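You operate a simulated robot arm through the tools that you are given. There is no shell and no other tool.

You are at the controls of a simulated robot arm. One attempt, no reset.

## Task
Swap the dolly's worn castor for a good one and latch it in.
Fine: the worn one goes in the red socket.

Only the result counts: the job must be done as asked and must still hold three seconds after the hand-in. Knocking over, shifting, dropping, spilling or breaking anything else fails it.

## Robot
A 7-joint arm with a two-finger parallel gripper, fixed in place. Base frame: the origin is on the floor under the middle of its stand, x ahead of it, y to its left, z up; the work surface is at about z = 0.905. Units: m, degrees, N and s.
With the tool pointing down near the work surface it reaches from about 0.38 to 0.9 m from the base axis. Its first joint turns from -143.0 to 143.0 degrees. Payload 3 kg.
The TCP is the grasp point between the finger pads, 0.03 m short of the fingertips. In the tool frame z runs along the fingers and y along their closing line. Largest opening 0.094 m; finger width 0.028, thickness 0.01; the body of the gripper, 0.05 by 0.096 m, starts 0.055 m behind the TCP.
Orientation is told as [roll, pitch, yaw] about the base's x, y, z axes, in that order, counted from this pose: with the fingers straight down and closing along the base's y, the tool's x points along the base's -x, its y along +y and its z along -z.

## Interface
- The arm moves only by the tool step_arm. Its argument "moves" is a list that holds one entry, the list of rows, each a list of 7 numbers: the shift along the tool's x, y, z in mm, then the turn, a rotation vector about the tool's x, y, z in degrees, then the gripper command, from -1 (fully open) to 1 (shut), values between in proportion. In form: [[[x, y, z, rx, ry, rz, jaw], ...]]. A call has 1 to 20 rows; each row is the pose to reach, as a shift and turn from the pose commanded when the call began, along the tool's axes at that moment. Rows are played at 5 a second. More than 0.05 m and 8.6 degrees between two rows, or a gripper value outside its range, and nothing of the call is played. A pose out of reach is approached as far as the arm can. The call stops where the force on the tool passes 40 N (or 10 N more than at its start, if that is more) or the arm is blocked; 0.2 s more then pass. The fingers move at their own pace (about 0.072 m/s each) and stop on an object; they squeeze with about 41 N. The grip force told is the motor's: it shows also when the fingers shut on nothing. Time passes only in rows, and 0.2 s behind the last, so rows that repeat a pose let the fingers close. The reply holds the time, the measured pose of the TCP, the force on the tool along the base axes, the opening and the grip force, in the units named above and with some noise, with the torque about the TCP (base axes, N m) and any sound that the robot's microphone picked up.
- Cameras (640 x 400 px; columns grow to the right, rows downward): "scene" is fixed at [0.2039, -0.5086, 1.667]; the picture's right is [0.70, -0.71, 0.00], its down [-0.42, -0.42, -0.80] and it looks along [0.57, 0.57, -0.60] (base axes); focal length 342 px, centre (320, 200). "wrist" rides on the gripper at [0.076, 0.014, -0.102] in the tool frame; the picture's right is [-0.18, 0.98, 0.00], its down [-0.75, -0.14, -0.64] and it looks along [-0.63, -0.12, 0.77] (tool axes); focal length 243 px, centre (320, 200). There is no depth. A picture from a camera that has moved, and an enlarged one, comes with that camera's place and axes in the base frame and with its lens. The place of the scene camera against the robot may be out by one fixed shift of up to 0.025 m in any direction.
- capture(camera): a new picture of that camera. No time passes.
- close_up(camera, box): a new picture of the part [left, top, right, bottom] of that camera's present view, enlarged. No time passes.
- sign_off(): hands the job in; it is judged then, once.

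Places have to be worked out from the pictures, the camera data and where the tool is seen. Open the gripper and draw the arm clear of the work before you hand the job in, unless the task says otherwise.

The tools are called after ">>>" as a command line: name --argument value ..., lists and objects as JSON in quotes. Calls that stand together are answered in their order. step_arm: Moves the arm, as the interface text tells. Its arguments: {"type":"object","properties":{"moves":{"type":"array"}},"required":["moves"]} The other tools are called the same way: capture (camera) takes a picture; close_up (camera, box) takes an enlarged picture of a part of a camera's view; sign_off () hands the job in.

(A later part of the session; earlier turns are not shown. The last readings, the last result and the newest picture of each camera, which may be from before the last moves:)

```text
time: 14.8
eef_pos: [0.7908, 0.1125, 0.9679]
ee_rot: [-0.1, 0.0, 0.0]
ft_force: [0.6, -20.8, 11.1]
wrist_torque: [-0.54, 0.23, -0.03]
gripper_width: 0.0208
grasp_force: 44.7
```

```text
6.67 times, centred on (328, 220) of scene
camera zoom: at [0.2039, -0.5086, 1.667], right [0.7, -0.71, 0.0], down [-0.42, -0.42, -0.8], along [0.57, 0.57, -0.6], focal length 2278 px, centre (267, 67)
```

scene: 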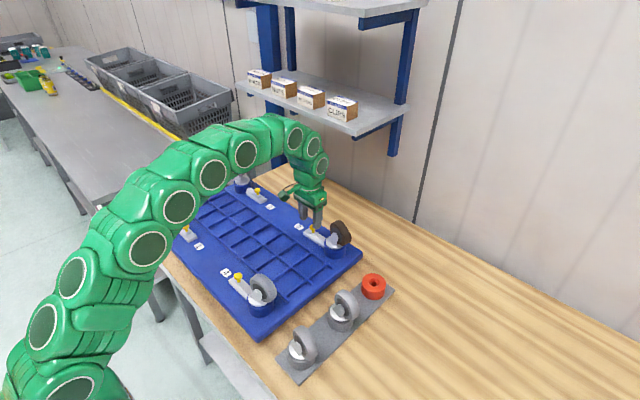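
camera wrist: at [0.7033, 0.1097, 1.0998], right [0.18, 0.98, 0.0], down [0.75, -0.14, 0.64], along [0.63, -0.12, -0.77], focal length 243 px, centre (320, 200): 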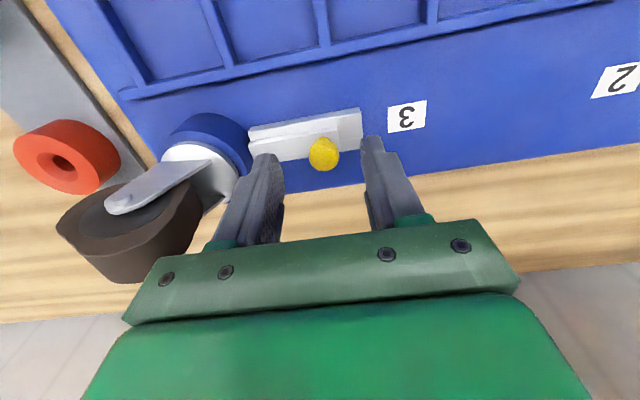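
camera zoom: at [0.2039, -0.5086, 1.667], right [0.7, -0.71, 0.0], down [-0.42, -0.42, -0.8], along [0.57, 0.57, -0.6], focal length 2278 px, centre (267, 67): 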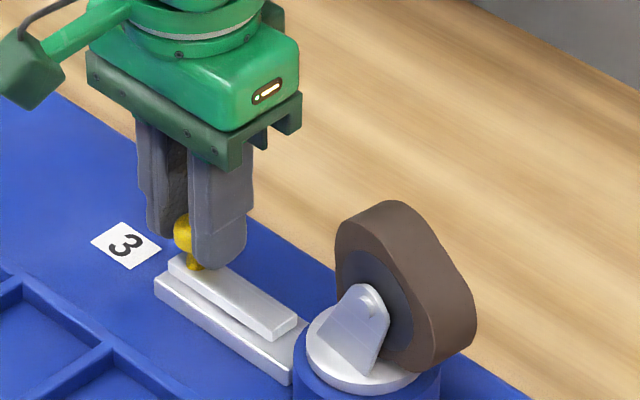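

The bolt reached its stop after about 16 mm of travel, with the knob now at y ≈ 0.1125. I'll ease off the load, open the fingers, rise a little and back away from under the shelf.

>>> step_arm --moves '[[[0, -2, 0, 0, 0, 0, 0.7], [0, -2, 0, 0, 0, 0, 0.3], [0, -2, 0, 0, 0, 0, 0.0], [0, -2, 0, 0, 0, 0, -0.1], [0, -2, -10, 0, 0, 0, -0.1], [0, -2, -22, 0, 0, 0, -0.1], [0, -2, -34, 0, 0, 0, -0.1], [20, -2, -36, 0, 0, 0, -0.1], [45, -2, -36, 0, 0, 0, -0.1], [70, -2, -36, 0, 0, 0, -0.1]]]'

>>> capture --camera "wrist"

>>> close_up --camera "scene" --box '[290, 205, 370, 255]'

```text
time: 17.0
eef_pos: [0.7196, 0.1136, 1.002]
ee_rot: [0.0, 0.0, 0.0]
ft_force: [0.0, 0.3, -0.3]
wrist_torque: [0.01, 0.02, -0.01]
gripper_width: 0.0517
grasp_force: 0.0
```

```text
taken
camera wrist: at [0.6442, 0.1286, 1.1034], right [0.18, 0.98, 0.0], down [0.75, -0.14, 0.64], along [0.63, -0.12, -0.77], focal length 243 px, centre (320, 200)
```

wrist: 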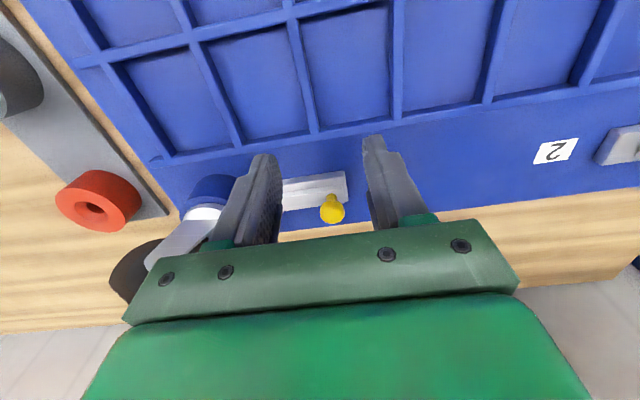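

```text
8.00 times, centred on (330, 230) of scene
camera zoom: at [0.2039, -0.5086, 1.667], right [0.7, -0.71, 0.0], down [-0.42, -0.42, -0.8], along [0.57, 0.57, -0.6], focal length 2734 px, centre (240, -40)
```

zoom: 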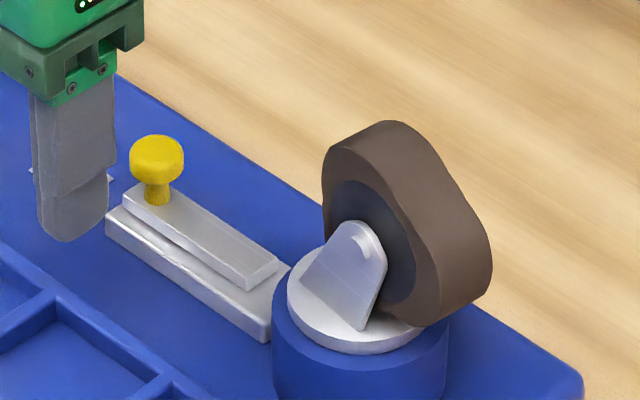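

Latch 3 is open, with a clear gap at the bolt tip. From the views, the castor 3 fork is about 33 mm wide, its axle runs roughly along x (turned about -8°), the stem axis is near (0.789, 0.000) and the disc top is at z ≈ 0.951. I'll rise, swing to the -y side and yaw about 81.6° so the jaws close across the fork.

>>> step_arm --moves '[[[15, 0, -30, 0, 0, 0, -0.1], [35, -20, -60, 0, 0, 0, -0.1], [50, -50, -85, 0, 0, -8, -0.5], [60, -88, -98, 0, 0, -16, -1], [60, -128, -98, 0, 0, -24, -1], [60, -168, -98, 0, 0, -32, -1], [60, -208, -98, 0, 0, -40, -1], [60, -244, -98, 0, 0, -48, -1], [60, -244, -98, 0, 0, -56, -1], [60, -244, -98, 0, 0, -64, -1], [60, -244, -98, 0, 0, -72, -1], [60, -244, -98, 0, 0, -80, -1], [60, -244, -98, 0, 0, -81.6, -1]]]'

>>> capture --camera "wrist"

>>> capture --camera "scene"

```text
time: 19.8
eef_pos: [0.6604, -0.1301, 1.102]
ee_rot: [0.0, 0.0, 81.8]
ft_force: [-0.2, -0.5, -0.5]
wrist_torque: [0.02, -0.01, -0.03]
gripper_width: 0.0939
grasp_force: 0.1
```

```text
taken
camera wrist: at [0.636, -0.204, 1.2024], right [-0.95, 0.32, 0.0], down [0.25, 0.73, 0.64], along [0.21, 0.61, -0.77], focal length 243 px, centre (320, 200)
```

wrist: 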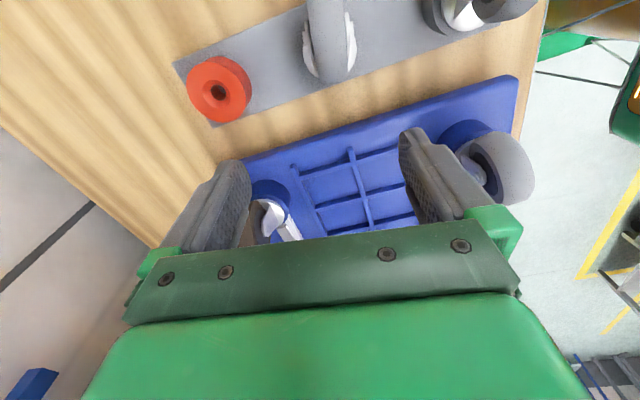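

```text
taken
```

scene: 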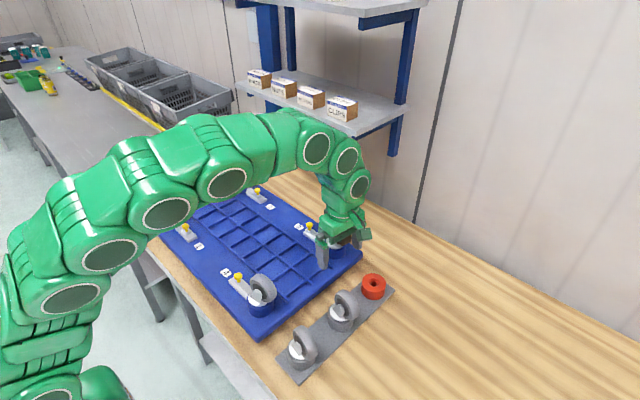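

The yaw succeeded with the arm clear. I'll move to (0.789, -0.13, 0.99), lined up on the castor's -y side and below shelf level.

>>> step_arm --moves '[[[-3.7, -25.5, 12, 0, 0, 0, -1], [-7.4, -51, 34, 0, 0, 0, -1], [-11.2, -76.5, 62, 0, 0, 0, -1], [-14.9, -102, 90, 0, 0, 0, -1], [-18.6, -127.3, 112, 0, 0, 0, -1]]]'

>>> capture --camera "wrist"

>>> close_up --camera "wrist" --box '[220, 120, 420, 245]'

>>> capture --camera "scene"

```text
time: 21.0
eef_pos: [0.7902, -0.1319, 0.988]
ee_rot: [0.0, 0.0, 81.7]
ft_force: [-0.6, 0.7, 0.7]
wrist_torque: [0.01, 0.0, 0.01]
gripper_width: 0.0937
grasp_force: 0.1
```

```text
taken
camera wrist: at [0.7653, -0.2053, 1.0901], right [-0.95, 0.32, 0.0], down [0.25, 0.73, 0.64], along [0.21, 0.61, -0.77], focal length 243 px, centre (320, 200)
```

wrist: 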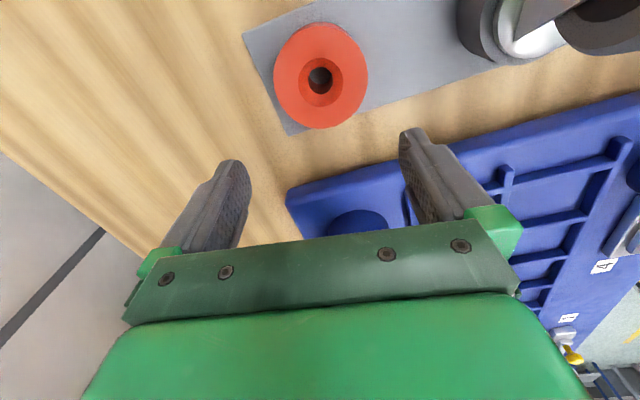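

```text
3.20 times, centred on (320, 182) of wrist
camera zoom: at [0.7653, -0.2053, 1.0901], right [-0.95, 0.32, 0.0], down [0.25, 0.73, 0.64], along [0.21, 0.61, -0.77], focal length 776 px, centre (320, 256)
```

zoom: 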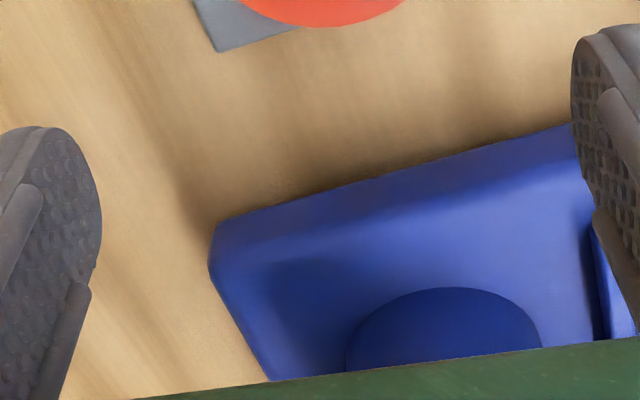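

```text
taken
```

scene: 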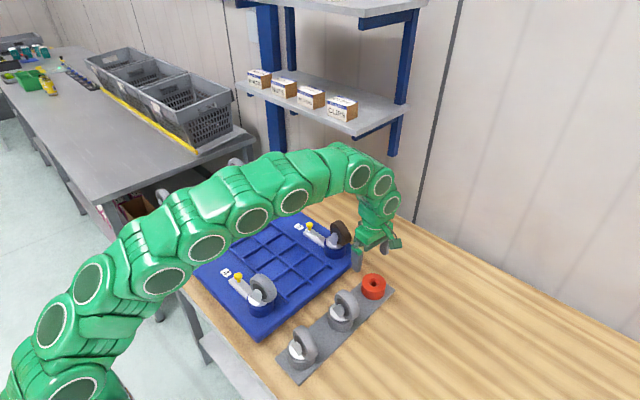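

The view is clear. I estimate the wheel top at z ≈ 1.033 and the palm at 1.043, so the fingers can slide in along +y at this height with one on each side of the wheel. I'll go most of the way and check.

>>> step_arm --moves '[[[-20, 3.1, 0, 0, 0, 0, -1], [-42, 6.4, 0, 0, 0, 0, -1], [-64, 9.8, 0, 0, 0, 0, -1], [-86, 13.2, 0, 0, 0, 0, -1], [-105, 16, 0, 0, 0, 0, -1], [-118, 18, 0, 0, 0, 0, -1]]]'

>>> capture --camera "wrist"

>>> close_up --camera "scene" --box '[300, 190, 396, 250]'

>>> close_up --camera "wrist" --box '[220, 120, 420, 245]'

```text
time: 22.4
eef_pos: [0.79, -0.0109, 0.9894]
ee_rot: [-0.1, 0.0, 81.7]
ft_force: [-0.7, 0.0, 0.1]
wrist_torque: [0.02, 0.01, 0.01]
gripper_width: 0.0941
grasp_force: 0.1
```

```text
taken
camera wrist: at [0.7646, -0.0843, 1.09], right [-0.95, 0.32, 0.0], down [0.25, 0.73, 0.64], along [0.21, 0.61, -0.77], focal length 243 px, centre (320, 200)
```

wrist: 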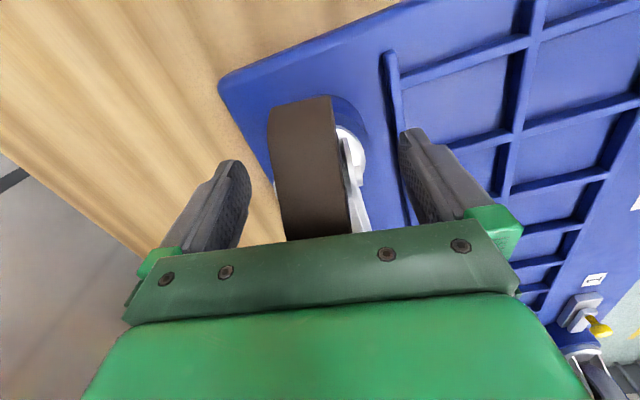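

```text
6.67 times, centred on (348, 220) of scene
camera zoom: at [0.2039, -0.5086, 1.667], right [0.7, -0.71, 0.0], down [-0.42, -0.42, -0.8], along [0.57, 0.57, -0.6], focal length 2278 px, centre (133, 67)
```

zoom: 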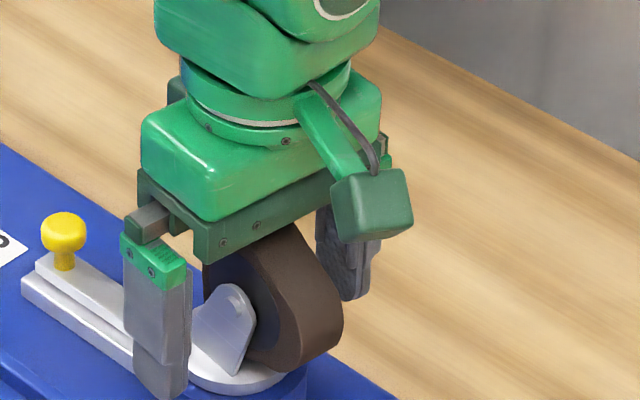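

```text
3.20 times, centred on (320, 182) of wrist
camera zoom: at [0.7646, -0.0843, 1.09], right [-0.95, 0.32, 0.0], down [0.25, 0.73, 0.64], along [0.21, 0.61, -0.77], focal length 776 px, centre (320, 256)
```

zoom: 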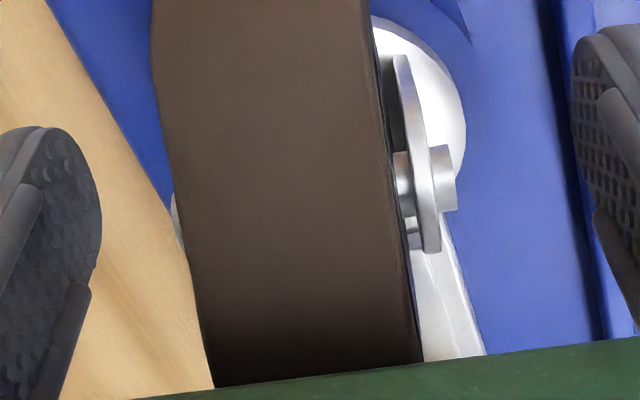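

The fingers straddle the wheel and fork, and the pin head position matches my estimate. I'll slide in the last 13 mm so the pads sit behind the axle pin, then close on the fork plates.

>>> step_arm --moves '[[[-6, 1, 0, 0, 0, 0, -1], [-13, 2, 0, 0, 0, 0, -1], [-13, 2, 0, 0, 0, 0, -0.5], [-13, 2, 0, 0, 0, 0, 0], [-13, 2, 0, 0, 0, 0, 0.2], [-13, 2, 0, 0, 0, 0, 0.4], [-13, 2, 0, 0, 0, 0, 0.5], [-13, 2, 0, 0, 0, 0, 0.5], [-13, 2, 0, 0, 0, 0, 0.5]]]'

>>> close_up --camera "wrist" --box '[220, 120, 420, 245]'

>>> close_up --camera "scene" --box '[300, 190, 396, 250]'

```text
time: 24.4
eef_pos: [0.7891, 0.0003, 0.989]
ee_rot: [0.0, 0.0, 81.7]
ft_force: [-0.9, -0.3, 0.3]
wrist_torque: [0.05, 0.0, 0.01]
gripper_width: 0.0398
grasp_force: 40.9
```

```text
3.20 times, centred on (320, 182) of wrist
camera zoom: at [0.7639, -0.0721, 1.0898], right [-0.95, 0.32, 0.0], down [0.25, 0.73, 0.64], along [0.21, 0.61, -0.77], focal length 776 px, centre (320, 256)
```

zoom: 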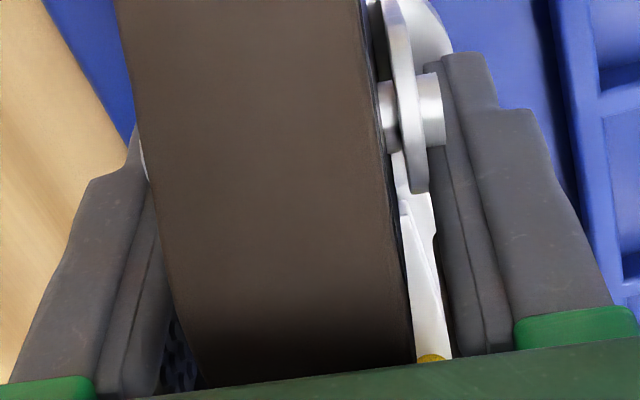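

```text
6.67 times, centred on (348, 220) of scene
camera zoom: at [0.2039, -0.5086, 1.667], right [0.7, -0.71, 0.0], down [-0.42, -0.42, -0.8], along [0.57, 0.57, -0.6], focal length 2278 px, centre (133, 67)
```

zoom: 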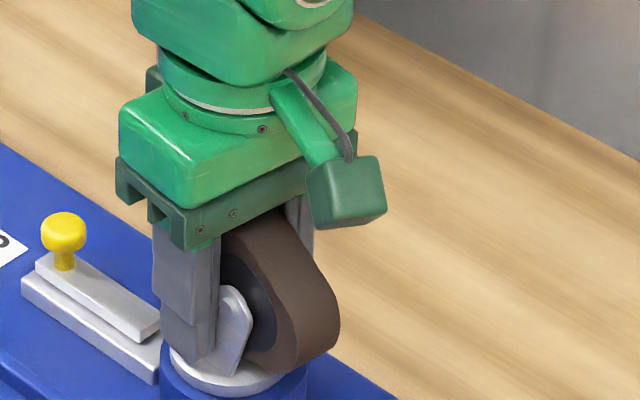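

The jaws stopped at 39.8 mm, wider than the roughly 33 mm fork, so the pads are probably catching the edges of the axle pin heads. I'll open a little, shift 6 mm further along +y and re-grip on the plates.

>>> step_arm --moves '[[[0, 0, 0, 0, 0, 0, 0], [0, 0, 0, 0, 0, 0, -0.2], [-3, 0.4, 0, 0, 0, 0, -0.2], [-6, 0.9, 0, 0, 0, 0, -0.2], [-6, 0.9, 0, 0, 0, 0, 0.2], [-6, 0.9, 0, 0, 0, 0, 0.4], [-6, 0.9, 0, 0, 0, 0, 0.6], [-6, 0.9, 0, 0, 0, 0, 0.6]]]'

>>> close_up --camera "wrist" --box '[220, 120, 420, 245]'

>>> close_up --camera "scene" --box '[300, 190, 396, 250]'

```text
time: 26.2
eef_pos: [0.7891, 0.0055, 0.989]
ee_rot: [0.1, 0.1, 81.7]
ft_force: [1.5, 0.0, 4.0]
wrist_torque: [-0.1, -0.03, -0.02]
gripper_width: 0.0356
grasp_force: 41.0
```

```text
3.20 times, centred on (320, 182) of wrist
camera zoom: at [0.7643, -0.0658, 1.0903], right [-0.95, 0.32, 0.0], down [0.25, 0.73, 0.64], along [0.21, 0.61, -0.77], focal length 776 px, centre (320, 256)
```

zoom: 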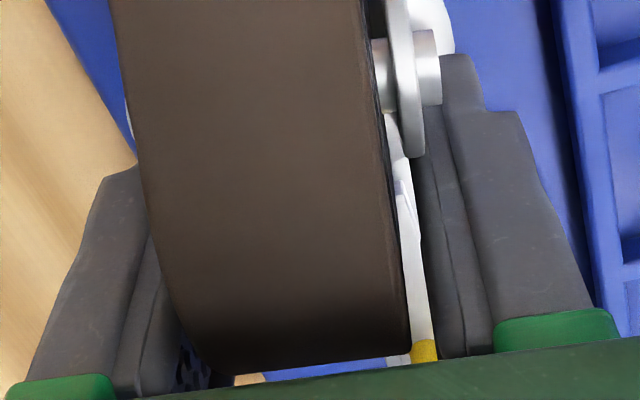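

```text
6.67 times, centred on (348, 220) of scene
camera zoom: at [0.2039, -0.5086, 1.667], right [0.7, -0.71, 0.0], down [-0.42, -0.42, -0.8], along [0.57, 0.57, -0.6], focal length 2278 px, centre (133, 67)
```

zoom: 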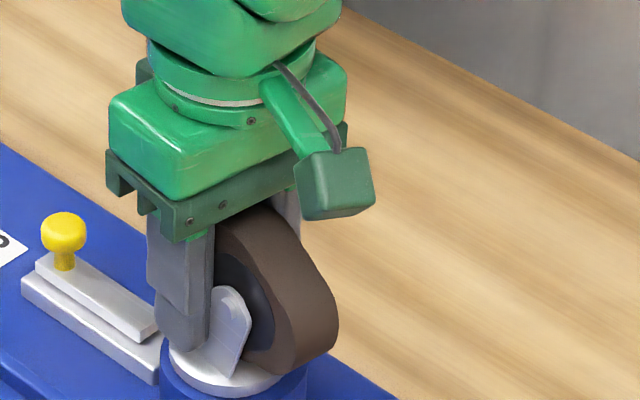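

Now the opening is 35.6 mm, so the pads are on the fork plates. I'll lift straight up slowly and check that the castor follows without disturbing the dolly.

>>> step_arm --moves '[[[0, 0, -2, 0, 0, 0, 0.6], [0, 0, -4, 0, 0, 0, 0.6], [0, 0, -7, 0, 0, 0, 0.6], [0, 0, -10, 0, 0, 0, 0.6], [0, 0, -14, 0, 0, 0, 0.6], [0, 0, -18, 0, 0, 0, 0.6]]]'

>>> close_up --camera "scene" --box '[300, 190, 396, 250]'

>>> capture --camera "scene"

```text
time: 27.6
eef_pos: [0.7878, 0.0076, 1.0078]
ee_rot: [0.0, -0.1, 81.7]
ft_force: [-0.4, 0.2, -3.6]
wrist_torque: [0.08, -0.01, 0.01]
gripper_width: 0.0356
grasp_force: 40.8
```

```text
6.67 times, centred on (348, 220) of scene
camera zoom: at [0.2039, -0.5086, 1.667], right [0.7, -0.71, 0.0], down [-0.42, -0.42, -0.8], along [0.57, 0.57, -0.6], focal length 2278 px, centre (133, 67)
```

zoom: 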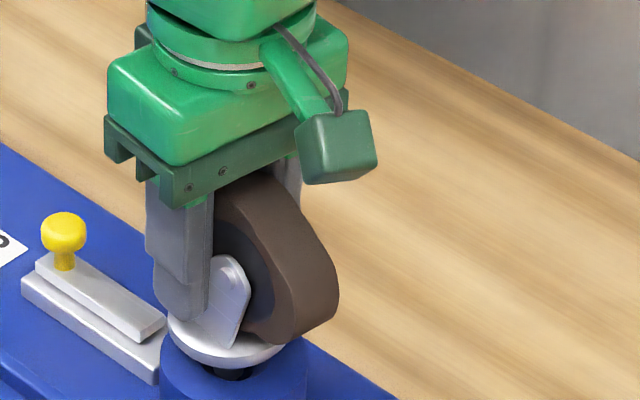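

```text
taken
```

scene: 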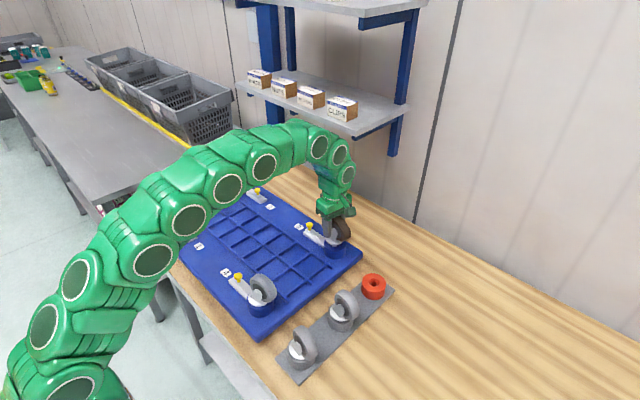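

The castor follows, weighing about 0.37 kg, and its dark stem is emerging while the dolly stays still. I'll keep lifting.

>>> step_arm --moves '[[[0, 0, -4, 0, 0, 0, 0.6], [0, 0, -8, 0, 0, 0, 0.6], [0, 0, -12, 0, 0, 0, 0.6], [0, 0, -16, 0, 0, 0, 0.6], [0, 0, -20, 0, 0, 0, 0.6]]]'

>>> close_up --camera "scene" --box '[300, 190, 396, 250]'

>>> close_up --camera "scene" --box '[300, 90, 420, 165]'

```text
time: 28.8
eef_pos: [0.7877, 0.0063, 1.0266]
ee_rot: [0.0, 0.0, 81.6]
ft_force: [-0.2, -0.4, -4.8]
wrist_torque: [0.08, -0.03, -0.01]
gripper_width: 0.0359
grasp_force: 41.0
```

```text
6.67 times, centred on (348, 220) of scene
camera zoom: at [0.2039, -0.5086, 1.667], right [0.7, -0.71, 0.0], down [-0.42, -0.42, -0.8], along [0.57, 0.57, -0.6], focal length 2278 px, centre (133, 67)
```

zoom: 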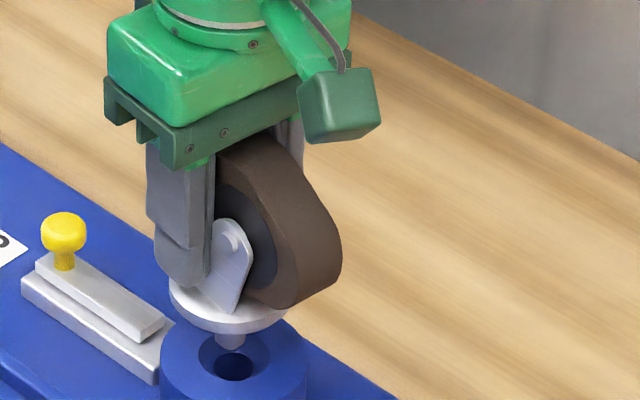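

```text
5.33 times, centred on (360, 128) of scene
camera zoom: at [0.2039, -0.5086, 1.667], right [0.7, -0.71, 0.0], down [-0.42, -0.42, -0.8], along [0.57, 0.57, -0.6], focal length 1822 px, centre (107, 587)
```

zoom: 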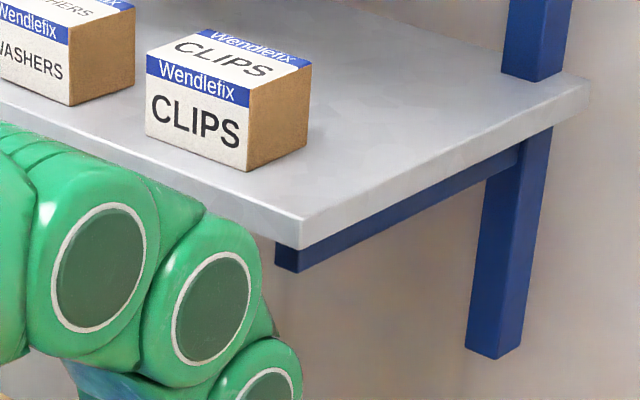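

The stem is short and already clear of the dolly socket, whose countersunk hole is now visible. I'll raise another 10 mm and shift toward -y, away from the shelf, then take precise pictures of the dolly hole, the stem and the red hole.

>>> step_arm --moves '[[[0, 0, -5, 0, 0, 0, 0.6], [0, 0, -10, 0, 0, 0, 0.6], [10, -1.4, -12, 0, 0, 0, 0.6], [25, -3.6, -12, 0, 0, 0, 0.6], [42, -6.1, -12, 0, 0, 0, 0.6], [60, -8.7, -12, 0, 0, 0, 0.6]]]'

>>> capture --camera "wrist"

>>> close_up --camera "scene" --box '[310, 215, 390, 265]'

>>> close_up --camera "scene" --box '[335, 260, 415, 310]'

```text
time: 30.2
eef_pos: [0.7888, -0.053, 1.0408]
ee_rot: [0.0, 0.0, 81.7]
ft_force: [-0.4, 0.7, -4.4]
wrist_torque: [0.13, -0.04, 0.02]
gripper_width: 0.0358
grasp_force: 41.1
```

```text
taken
camera wrist: at [0.7642, -0.127, 1.1416], right [-0.95, 0.32, 0.0], down [0.25, 0.73, 0.64], along [0.21, 0.61, -0.77], focal length 243 px, centre (320, 200)
```

wrist: 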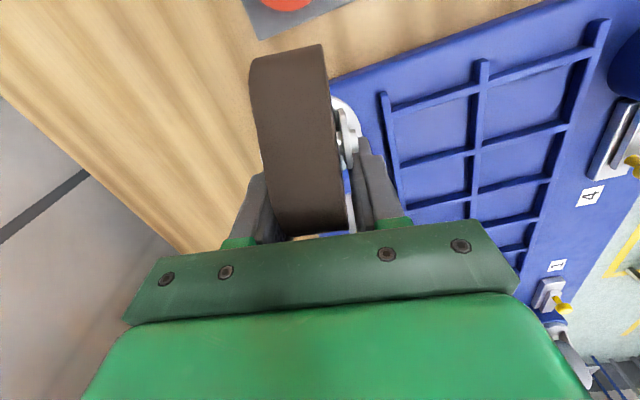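

```text
8.00 times, centred on (350, 240) of scene
camera zoom: at [0.2039, -0.5086, 1.667], right [0.7, -0.71, 0.0], down [-0.42, -0.42, -0.8], along [0.57, 0.57, -0.6], focal length 2734 px, centre (80, -120)
```

zoom: 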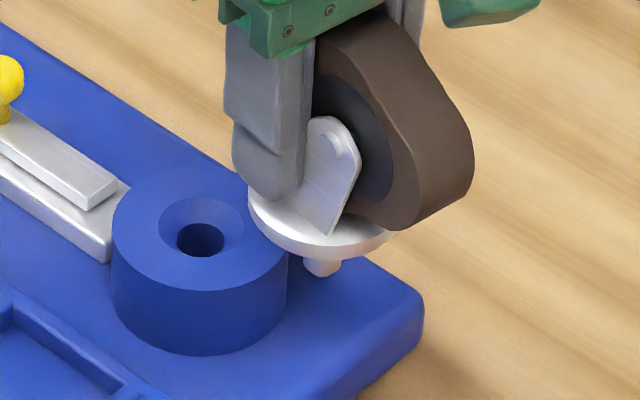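

```text
8.00 times, centred on (375, 285) of scene
camera zoom: at [0.2039, -0.5086, 1.667], right [0.7, -0.71, 0.0], down [-0.42, -0.42, -0.8], along [0.57, 0.57, -0.6], focal length 2734 px, centre (-120, -480)
```

zoom: 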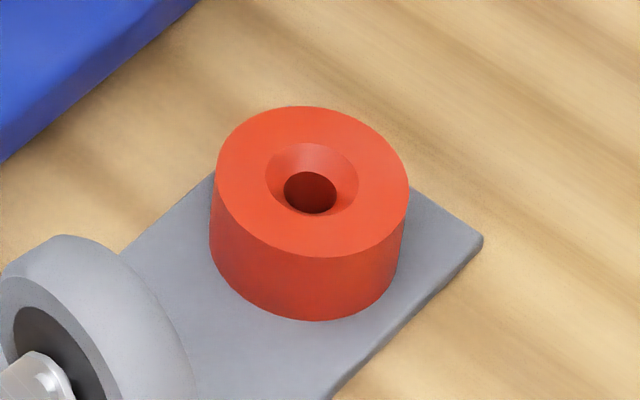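

The stem is about 35 mm long with a tapered tip. Scene and wrist measurements agree that the red socket lies about (-0.0055, -0.158) from the dolly socket. I'll carry the worn castor over the red socket, hold it about 15 mm above the hole and check alignment.

>>> step_arm --moves '[[[20, -1.8, 0, 0, 0, 0, 0.6], [45, -4, 0, 0, 0, 0, 0.6], [70, -6.2, 0, 0, 0, 0, 0.6], [97.2, -8.6, 0, 0, 0, 0, 0.6], [97.2, -8.6, 14, 0, 0, 0, 0.6], [97.2, -8.6, 28, 0, 0, 0, 0.6], [97.2, -8.6, 40, 0, 0, 0, 0.6], [97.2, -8.6, 40, 0, 0, 0, 0.6]]]'

>>> close_up --camera "scene" --box '[335, 245, 415, 295]'

>>> capture --camera "wrist"

>>> capture --camera "scene"

```text
time: 32.0
eef_pos: [0.7851, -0.1503, 0.9992]
ee_rot: [0.1, 0.0, 81.7]
ft_force: [0.9, 0.4, -4.6]
wrist_torque: [0.07, -0.03, -0.03]
gripper_width: 0.0353
grasp_force: 40.9
```

```text
8.00 times, centred on (375, 270) of scene
camera zoom: at [0.2039, -0.5086, 1.667], right [0.7, -0.71, 0.0], down [-0.42, -0.42, -0.8], along [0.57, 0.57, -0.6], focal length 2734 px, centre (-120, -360)
```

zoom: 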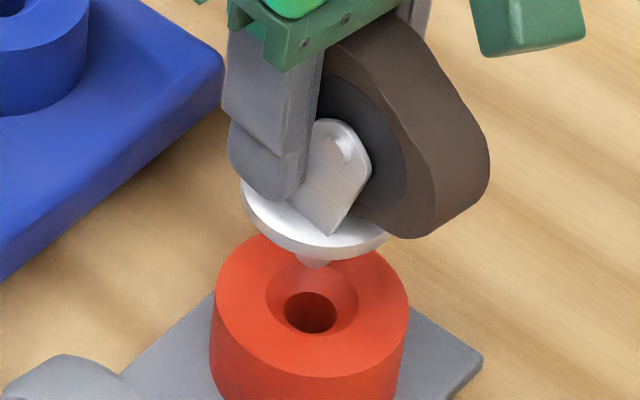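

```text
taken
camera wrist: at [0.7582, -0.2234, 1.1003], right [-0.95, 0.32, 0.0], down [0.25, 0.73, 0.64], along [0.21, 0.61, -0.77], focal length 243 px, centre (320, 200)
```

wrist: 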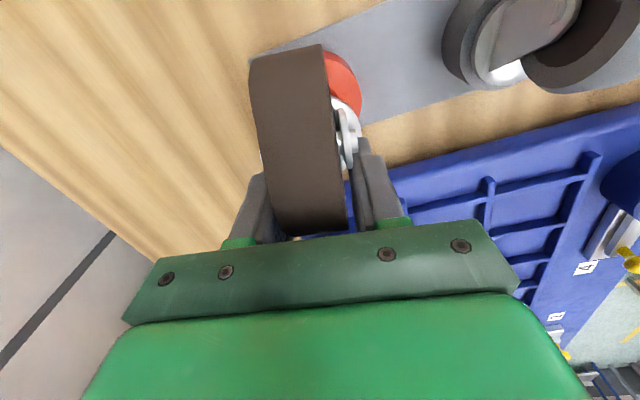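

```text
taken
```

scene: 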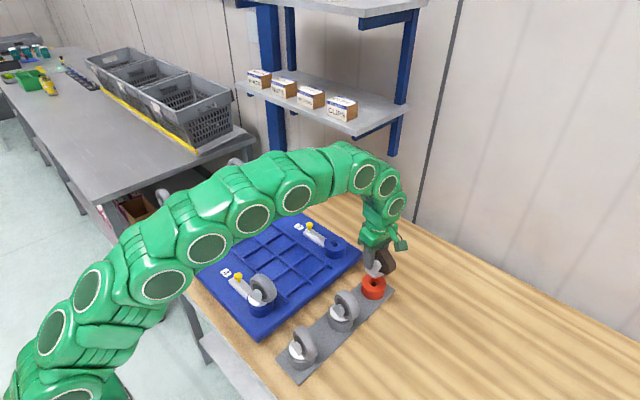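

The stem tip looks nearly in line with the hole in this view. I'll zoom in to check the tilt and the offset before lowering.

>>> close_up --camera "scene" --box '[355, 260, 395, 285]'

>>> close_up --camera "wrist" --box '[300, 40, 396, 180]'

```text
16.00 times, centred on (375, 272) of scene
camera zoom: at [0.2039, -0.5086, 1.667], right [0.7, -0.71, 0.0], down [-0.42, -0.42, -0.8], along [0.57, 0.57, -0.6], focal length 5467 px, centre (-560, -960)
```

zoom: 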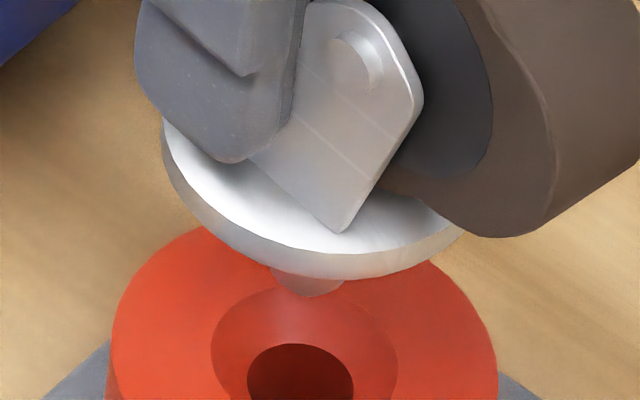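

```text
2.86 times, centred on (348, 110) of wrist
camera zoom: at [0.7582, -0.2234, 1.1003], right [-0.95, 0.32, 0.0], down [0.25, 0.73, 0.64], along [0.21, 0.61, -0.77], focal length 693 px, centre (240, 457)
```

zoom: 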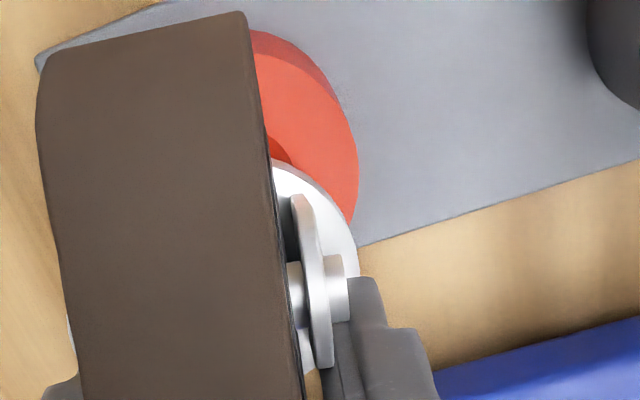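

The stem tip is within about 1–2 mm of the hole axis and the countersink will centre it. I'll lower in stages while watching force.

>>> step_arm --moves '[[[0, 0, 8, 0, 0, 0, 0.6], [0, 0, 16, 0, 0, 0, 0.6], [0, 0, 22, 0, 0, 0, 0.6], [0, 0, 26, 0, 0, 0, 0.6], [0, 0, 30, 0, 0, 0, 0.6], [0, 0, 34, 0, 0, 0, 0.6]]]'

>>> close_up --camera "scene" --box '[335, 245, 415, 295]'

```text
time: 33.4
eef_pos: [0.783, -0.1516, 0.964]
ee_rot: [0.0, 0.0, 81.7]
ft_force: [-3.0, -5.6, -2.6]
wrist_torque: [-0.32, 0.17, -0.03]
gripper_width: 0.0357
grasp_force: 40.5
```

```text
8.00 times, centred on (375, 270) of scene
camera zoom: at [0.2039, -0.5086, 1.667], right [0.7, -0.71, 0.0], down [-0.42, -0.42, -0.8], along [0.57, 0.57, -0.6], focal length 2734 px, centre (-120, -360)
```

zoom: 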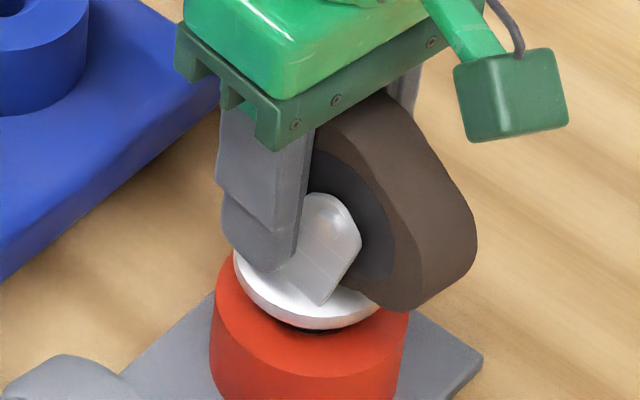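

There's a light side load of about (-3, -5.6) N, so the hole is slightly toward -y of where I'm holding the stem. I'll shift about 1.6 mm that way and continue down.

>>> step_arm --moves '[[[1.6, 0.5, 0, 0, 0, 0, 0.6], [1.6, 0.5, 3, 0, 0, 0, 0.6], [1.6, 0.5, 6, 0, 0, 0, 0.6], [1.6, 0.5, 9, 0, 0, 0, 0.6]]]'

>>> close_up --camera "scene" --box '[335, 245, 415, 295]'

```text
time: 34.4
eef_pos: [0.7829, -0.1531, 0.9557]
ee_rot: [0.0, 0.0, 81.7]
ft_force: [-0.2, 0.6, -4.0]
wrist_torque: [0.07, 0.0, 0.01]
gripper_width: 0.0356
grasp_force: 41.0
```

```text
8.00 times, centred on (375, 270) of scene
camera zoom: at [0.2039, -0.5086, 1.667], right [0.7, -0.71, 0.0], down [-0.42, -0.42, -0.8], along [0.57, 0.57, -0.6], focal length 2734 px, centre (-120, -360)
```

zoom: 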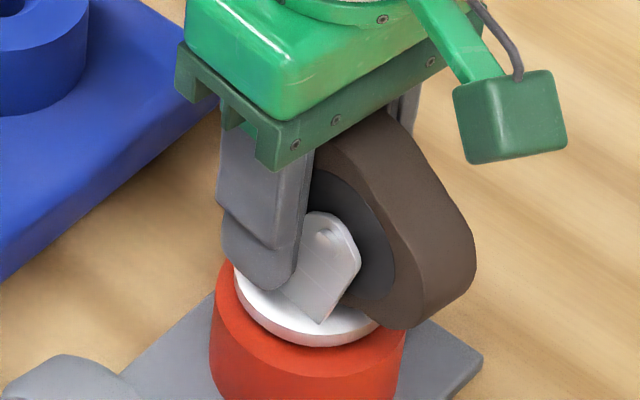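

The side load vanished and the disc is nearly down. I'll lower the last few millimetres until it seats.

>>> step_arm --moves '[[[0, 0, 2, 0, 0, 0, 0.6], [0, 0, 4, 0, 0, 0, 0.6], [0, 0, 6, 0, 0, 0, 0.6], [0, 0, 7.5, 0, 0, 0, 0.6]]]'

>>> close_up --camera "scene" --box '[335, 245, 415, 295]'

```text
time: 35.4
eef_pos: [0.7826, -0.1519, 0.9506]
ee_rot: [-0.3, 0.0, 81.6]
ft_force: [-2.2, -2.2, 26.6]
wrist_torque: [-0.07, 0.21, -0.14]
gripper_width: 0.0356
grasp_force: 41.1
```

```text
8.00 times, centred on (375, 270) of scene
camera zoom: at [0.2039, -0.5086, 1.667], right [0.7, -0.71, 0.0], down [-0.42, -0.42, -0.8], along [0.57, 0.57, -0.6], focal length 2734 px, centre (-120, -360)
```

zoom: 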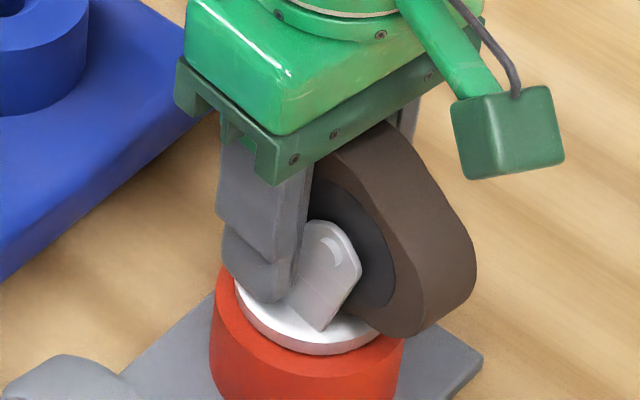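

It's seated: about 27 N of upward load at TCP z ≈ 0.9506. I'll ease off 2 mm, open the jaws wide and rise straight up clear of the wheel.

>>> step_arm --moves '[[[0, 0, -2.2, 0, 0, 0, 0.6], [0, 0, -2.2, 0, 0, 0, 0.2], [0, 0, -2.2, 0, 0, 0, -0.2], [0, 0, -2.2, 0, 0, 0, -0.6], [0, 0, -2.2, 0, 0, 0, -1], [0, 0, -2.2, 0, 0, 0, -1], [0, 0, -10, 0, 0, 0, -1], [0, 0, -25, 0, 0, 0, -1]]]'

>>> close_up --camera "scene" --box '[335, 245, 415, 295]'

```text
time: 37.2
eef_pos: [0.7814, -0.1529, 0.9739]
ee_rot: [0.0, 0.0, 81.7]
ft_force: [0.4, -0.2, 0.1]
wrist_torque: [0.0, 0.02, -0.03]
gripper_width: 0.0941
grasp_force: 0.1
```

```text
8.00 times, centred on (375, 270) of scene
camera zoom: at [0.2039, -0.5086, 1.667], right [0.7, -0.71, 0.0], down [-0.42, -0.42, -0.8], along [0.57, 0.57, -0.6], focal length 2734 px, centre (-120, -360)
```

zoom: 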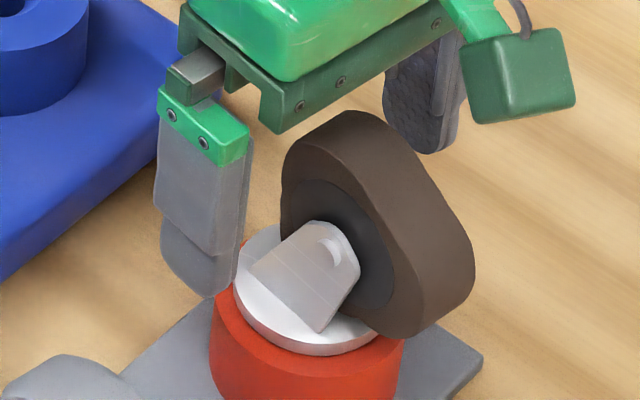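

The worn castor stands seated in the red socket. Next is the middle spare, whose stem axis I estimate at about (0.642, -0.161) with its fork turned about 9–10° from y. I'll rise above the wheels and move over it.

>>> step_arm --moves '[[[0, 0, -30, 0, 0, 0, -1], [0, 0, -60, 0, 0, 0, -1], [0, 0, -86, 0, 0, 0, -1], [5.3, 34.4, -86, 0, 0, 0.4, -1], [10.5, 68.7, -86, 0, 0, 0.8, -1], [15.8, 103, -86, 0, 0, 1.2, -1], [21.1, 137.4, -86, 0, 0, 1.5, -1], [21.1, 137.4, -86, 0, 0, 1.5, -1]]]'

>>> capture --camera "wrist"

>>> capture --camera "scene"

>>> close_up --camera "wrist" --box '[220, 60, 420, 245]'

```text
time: 39.0
eef_pos: [0.6414, -0.1517, 1.0603]
ee_rot: [0.0, 0.0, 80.3]
ft_force: [0.2, 0.4, 0.3]
wrist_torque: [-0.03, 0.01, 0.01]
gripper_width: 0.094
grasp_force: 0.0
```

```text
taken
camera wrist: at [0.6156, -0.2247, 1.161], right [-0.94, 0.35, 0.0], down [0.27, 0.72, 0.64], along [0.22, 0.6, -0.77], focal length 243 px, centre (320, 200)
```

wrist: 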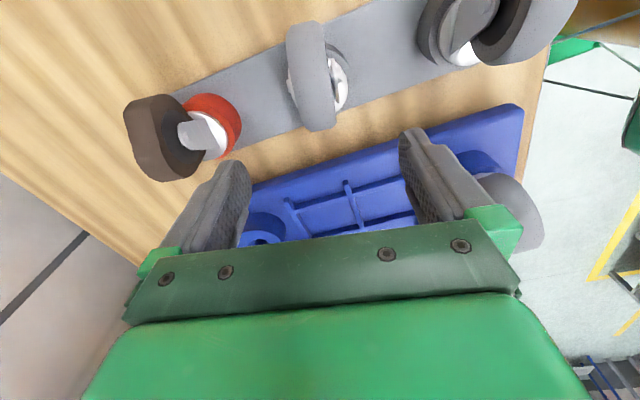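

```text
taken
```

scene: 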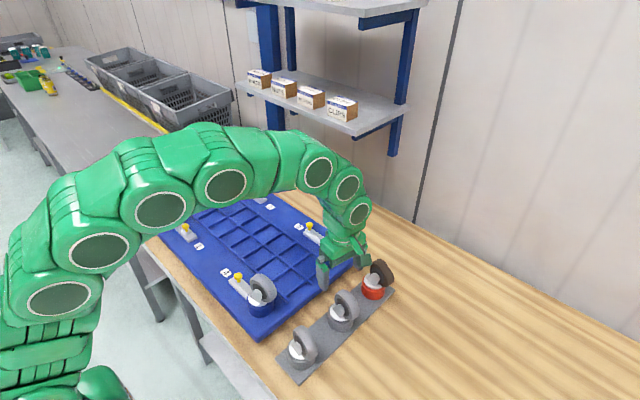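

```text
2.16 times, centred on (320, 152) of wrist
camera zoom: at [0.6156, -0.2247, 1.161], right [-0.94, 0.35, 0.0], down [0.27, 0.72, 0.64], along [0.22, 0.6, -0.77], focal length 525 px, centre (320, 303)
```

zoom: 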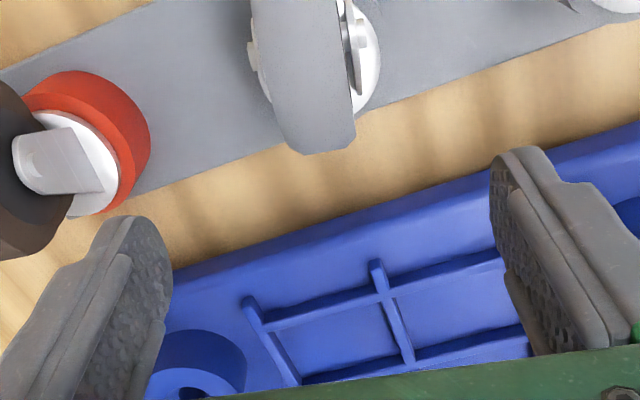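

I'll zoom in on the middle spare from above to confirm its fork direction and axle pin positions before descending.

>>> close_up --camera "wrist" --box '[265, 10, 377, 140]'

>>> close_up --camera "wrist" --box '[100, 70, 260, 200]'

>>> close_up --camera "scene" --box '[310, 255, 406, 325]'

```text
3.08 times, centred on (321, 75) of wrist
camera zoom: at [0.6156, -0.2247, 1.161], right [-0.94, 0.35, 0.0], down [0.27, 0.72, 0.64], along [0.22, 0.6, -0.77], focal length 746 px, centre (317, 585)
```

zoom: 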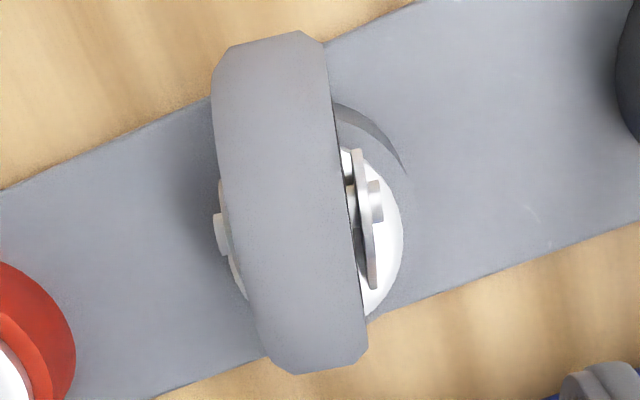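

```text
3.08 times, centred on (180, 135) of wrist
camera zoom: at [0.6156, -0.2247, 1.161], right [-0.94, 0.35, 0.0], down [0.27, 0.72, 0.64], along [0.22, 0.6, -0.77], focal length 746 px, centre (751, 400)
```

zoom: 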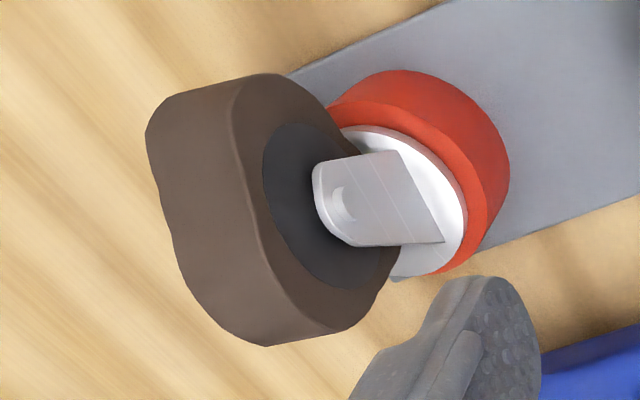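

```text
5.71 times, centred on (358, 290) of scene
camera zoom: at [0.2039, -0.5086, 1.667], right [0.7, -0.71, 0.0], down [-0.42, -0.42, -0.8], along [0.57, 0.57, -0.6], focal length 1952 px, centre (103, -314)
```

zoom: 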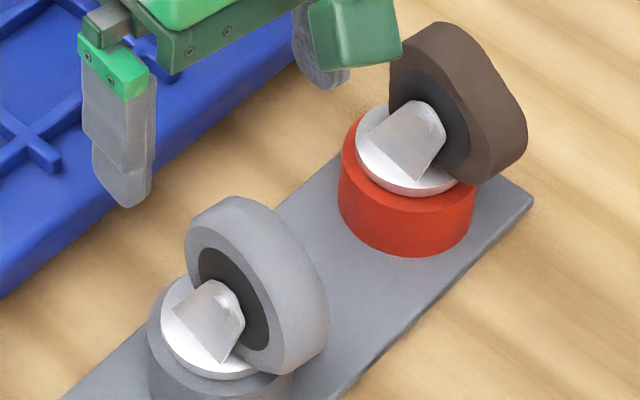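

The pin heads put the fork angle at about 10° and the stem axis at (0.6405, -0.1605), so the current yaw of 80.3° suits. I'll nudge about 3 mm and descend with the jaws open to the same relative grip height, TCP z ≈ 0.952.

>>> step_arm --moves '[[[1.5, 2.8, 15, 0, 0, 0, -1], [1.5, 2.8, 35, 0, 0, 0, -1], [1.5, 2.8, 55, 0, 0, 0, -1], [1.5, 2.8, 75, 0, 0, 0, -1], [1.5, 2.8, 93, 0, 0, 0, -1], [1.5, 2.8, 108, 0, 0, 0, -1]]]'

>>> capture --camera "wrist"

>>> close_up --camera "wrist" --box '[220, 120, 420, 245]'

>>> close_up --camera "scene" --box '[300, 265, 396, 335]'

```text
time: 40.4
eef_pos: [0.6381, -0.1541, 0.9496]
ee_rot: [0.0, 0.0, 80.2]
ft_force: [0.2, -0.6, -0.2]
wrist_torque: [0.01, -0.01, 0.01]
gripper_width: 0.094
grasp_force: 0.0
```

```text
taken
camera wrist: at [0.613, -0.2264, 1.0517], right [-0.94, 0.35, 0.0], down [0.27, 0.72, 0.64], along [0.22, 0.6, -0.77], focal length 243 px, centre (320, 200)
```

wrist: 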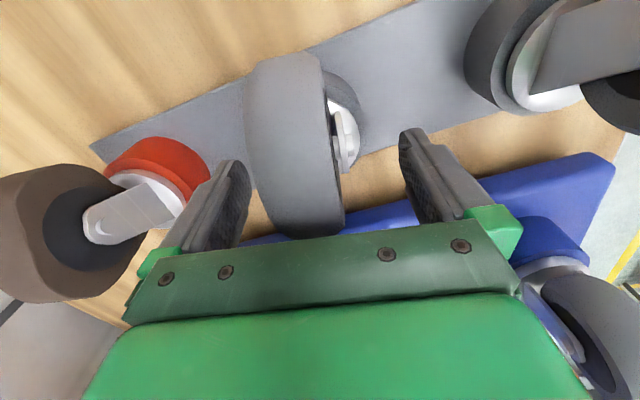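

```text
3.20 times, centred on (320, 182) of wrist
camera zoom: at [0.613, -0.2264, 1.0517], right [-0.94, 0.35, 0.0], down [0.27, 0.72, 0.64], along [0.22, 0.6, -0.77], focal length 776 px, centre (320, 256)
```

zoom: 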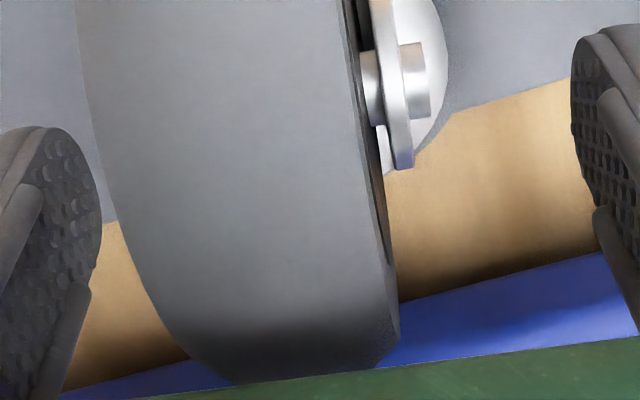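

```text
5.71 times, centred on (348, 300) of scene
camera zoom: at [0.2039, -0.5086, 1.667], right [0.7, -0.71, 0.0], down [-0.42, -0.42, -0.8], along [0.57, 0.57, -0.6], focal length 1952 px, centre (160, -371)
```

zoom: 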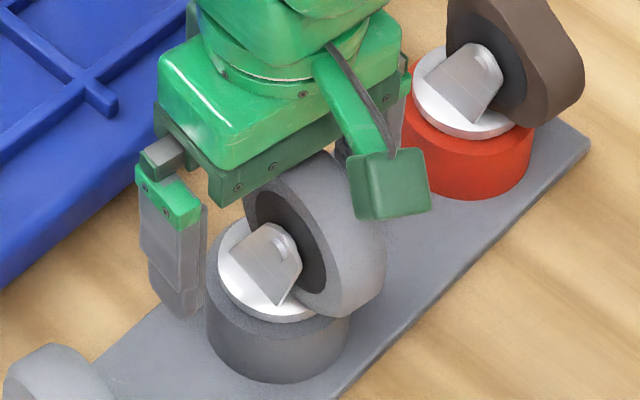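

The castor is between the fingers. Compared with the earlier good grip, the pin shows I should go about 2 mm further along +y and 1.8 mm toward +x, so I'll apply that and close.

>>> step_arm --moves '[[[-2, -1.8, -1, 0, 0, 0, -1], [-2, -1.8, -1, 0, 0, 0, -0.4], [-2, -1.8, -1, 0, 0, 0, 0], [-2, -1.8, -1, 0, 0, 0, 0.2], [-2, -1.8, -1, 0, 0, 0, 0.4], [-2, -1.8, -1, 0, 0, 0, 0.6], [-2, -1.8, -1, 0, 0, 0, 0.6], [-2, -1.8, -1, 0, 0, 0, 0.6]]]'

>>> close_up --camera "wrist" --box '[220, 120, 420, 245]'

>>> close_up --camera "scene" --box '[300, 265, 396, 335]'

```text
time: 42.2
eef_pos: [0.6424, -0.1523, 0.9514]
ee_rot: [0.1, 0.0, 80.1]
ft_force: [0.0, 0.1, 0.5]
wrist_torque: [0.02, 0.05, -0.02]
gripper_width: 0.0358
grasp_force: 41.2
```

```text
3.20 times, centred on (320, 182) of wrist
camera zoom: at [0.6152, -0.2251, 1.0535], right [-0.94, 0.35, 0.0], down [0.27, 0.72, 0.64], along [0.22, 0.6, -0.77], focal length 776 px, centre (320, 256)
```

zoom: 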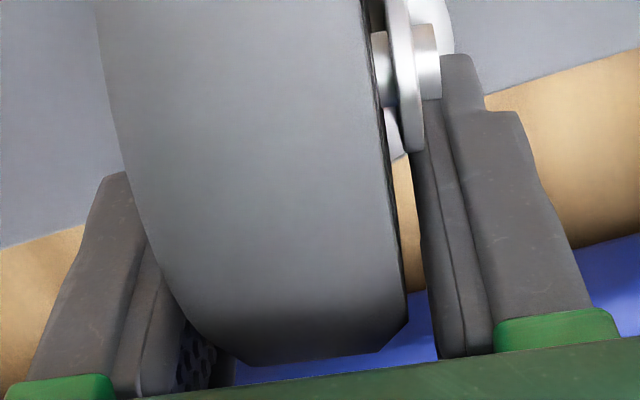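

```text
5.71 times, centred on (348, 300) of scene
camera zoom: at [0.2039, -0.5086, 1.667], right [0.7, -0.71, 0.0], down [-0.42, -0.42, -0.8], along [0.57, 0.57, -0.6], focal length 1952 px, centre (160, -371)
```

zoom: 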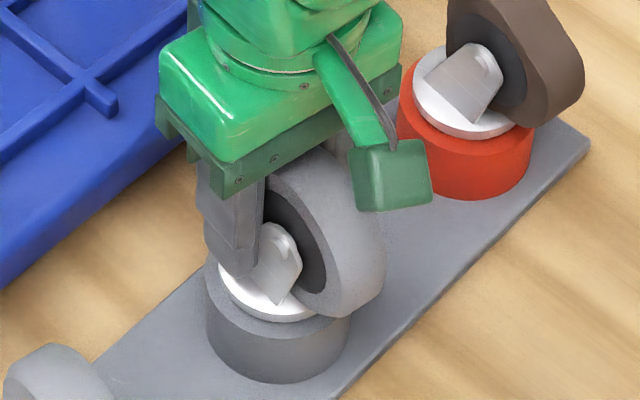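

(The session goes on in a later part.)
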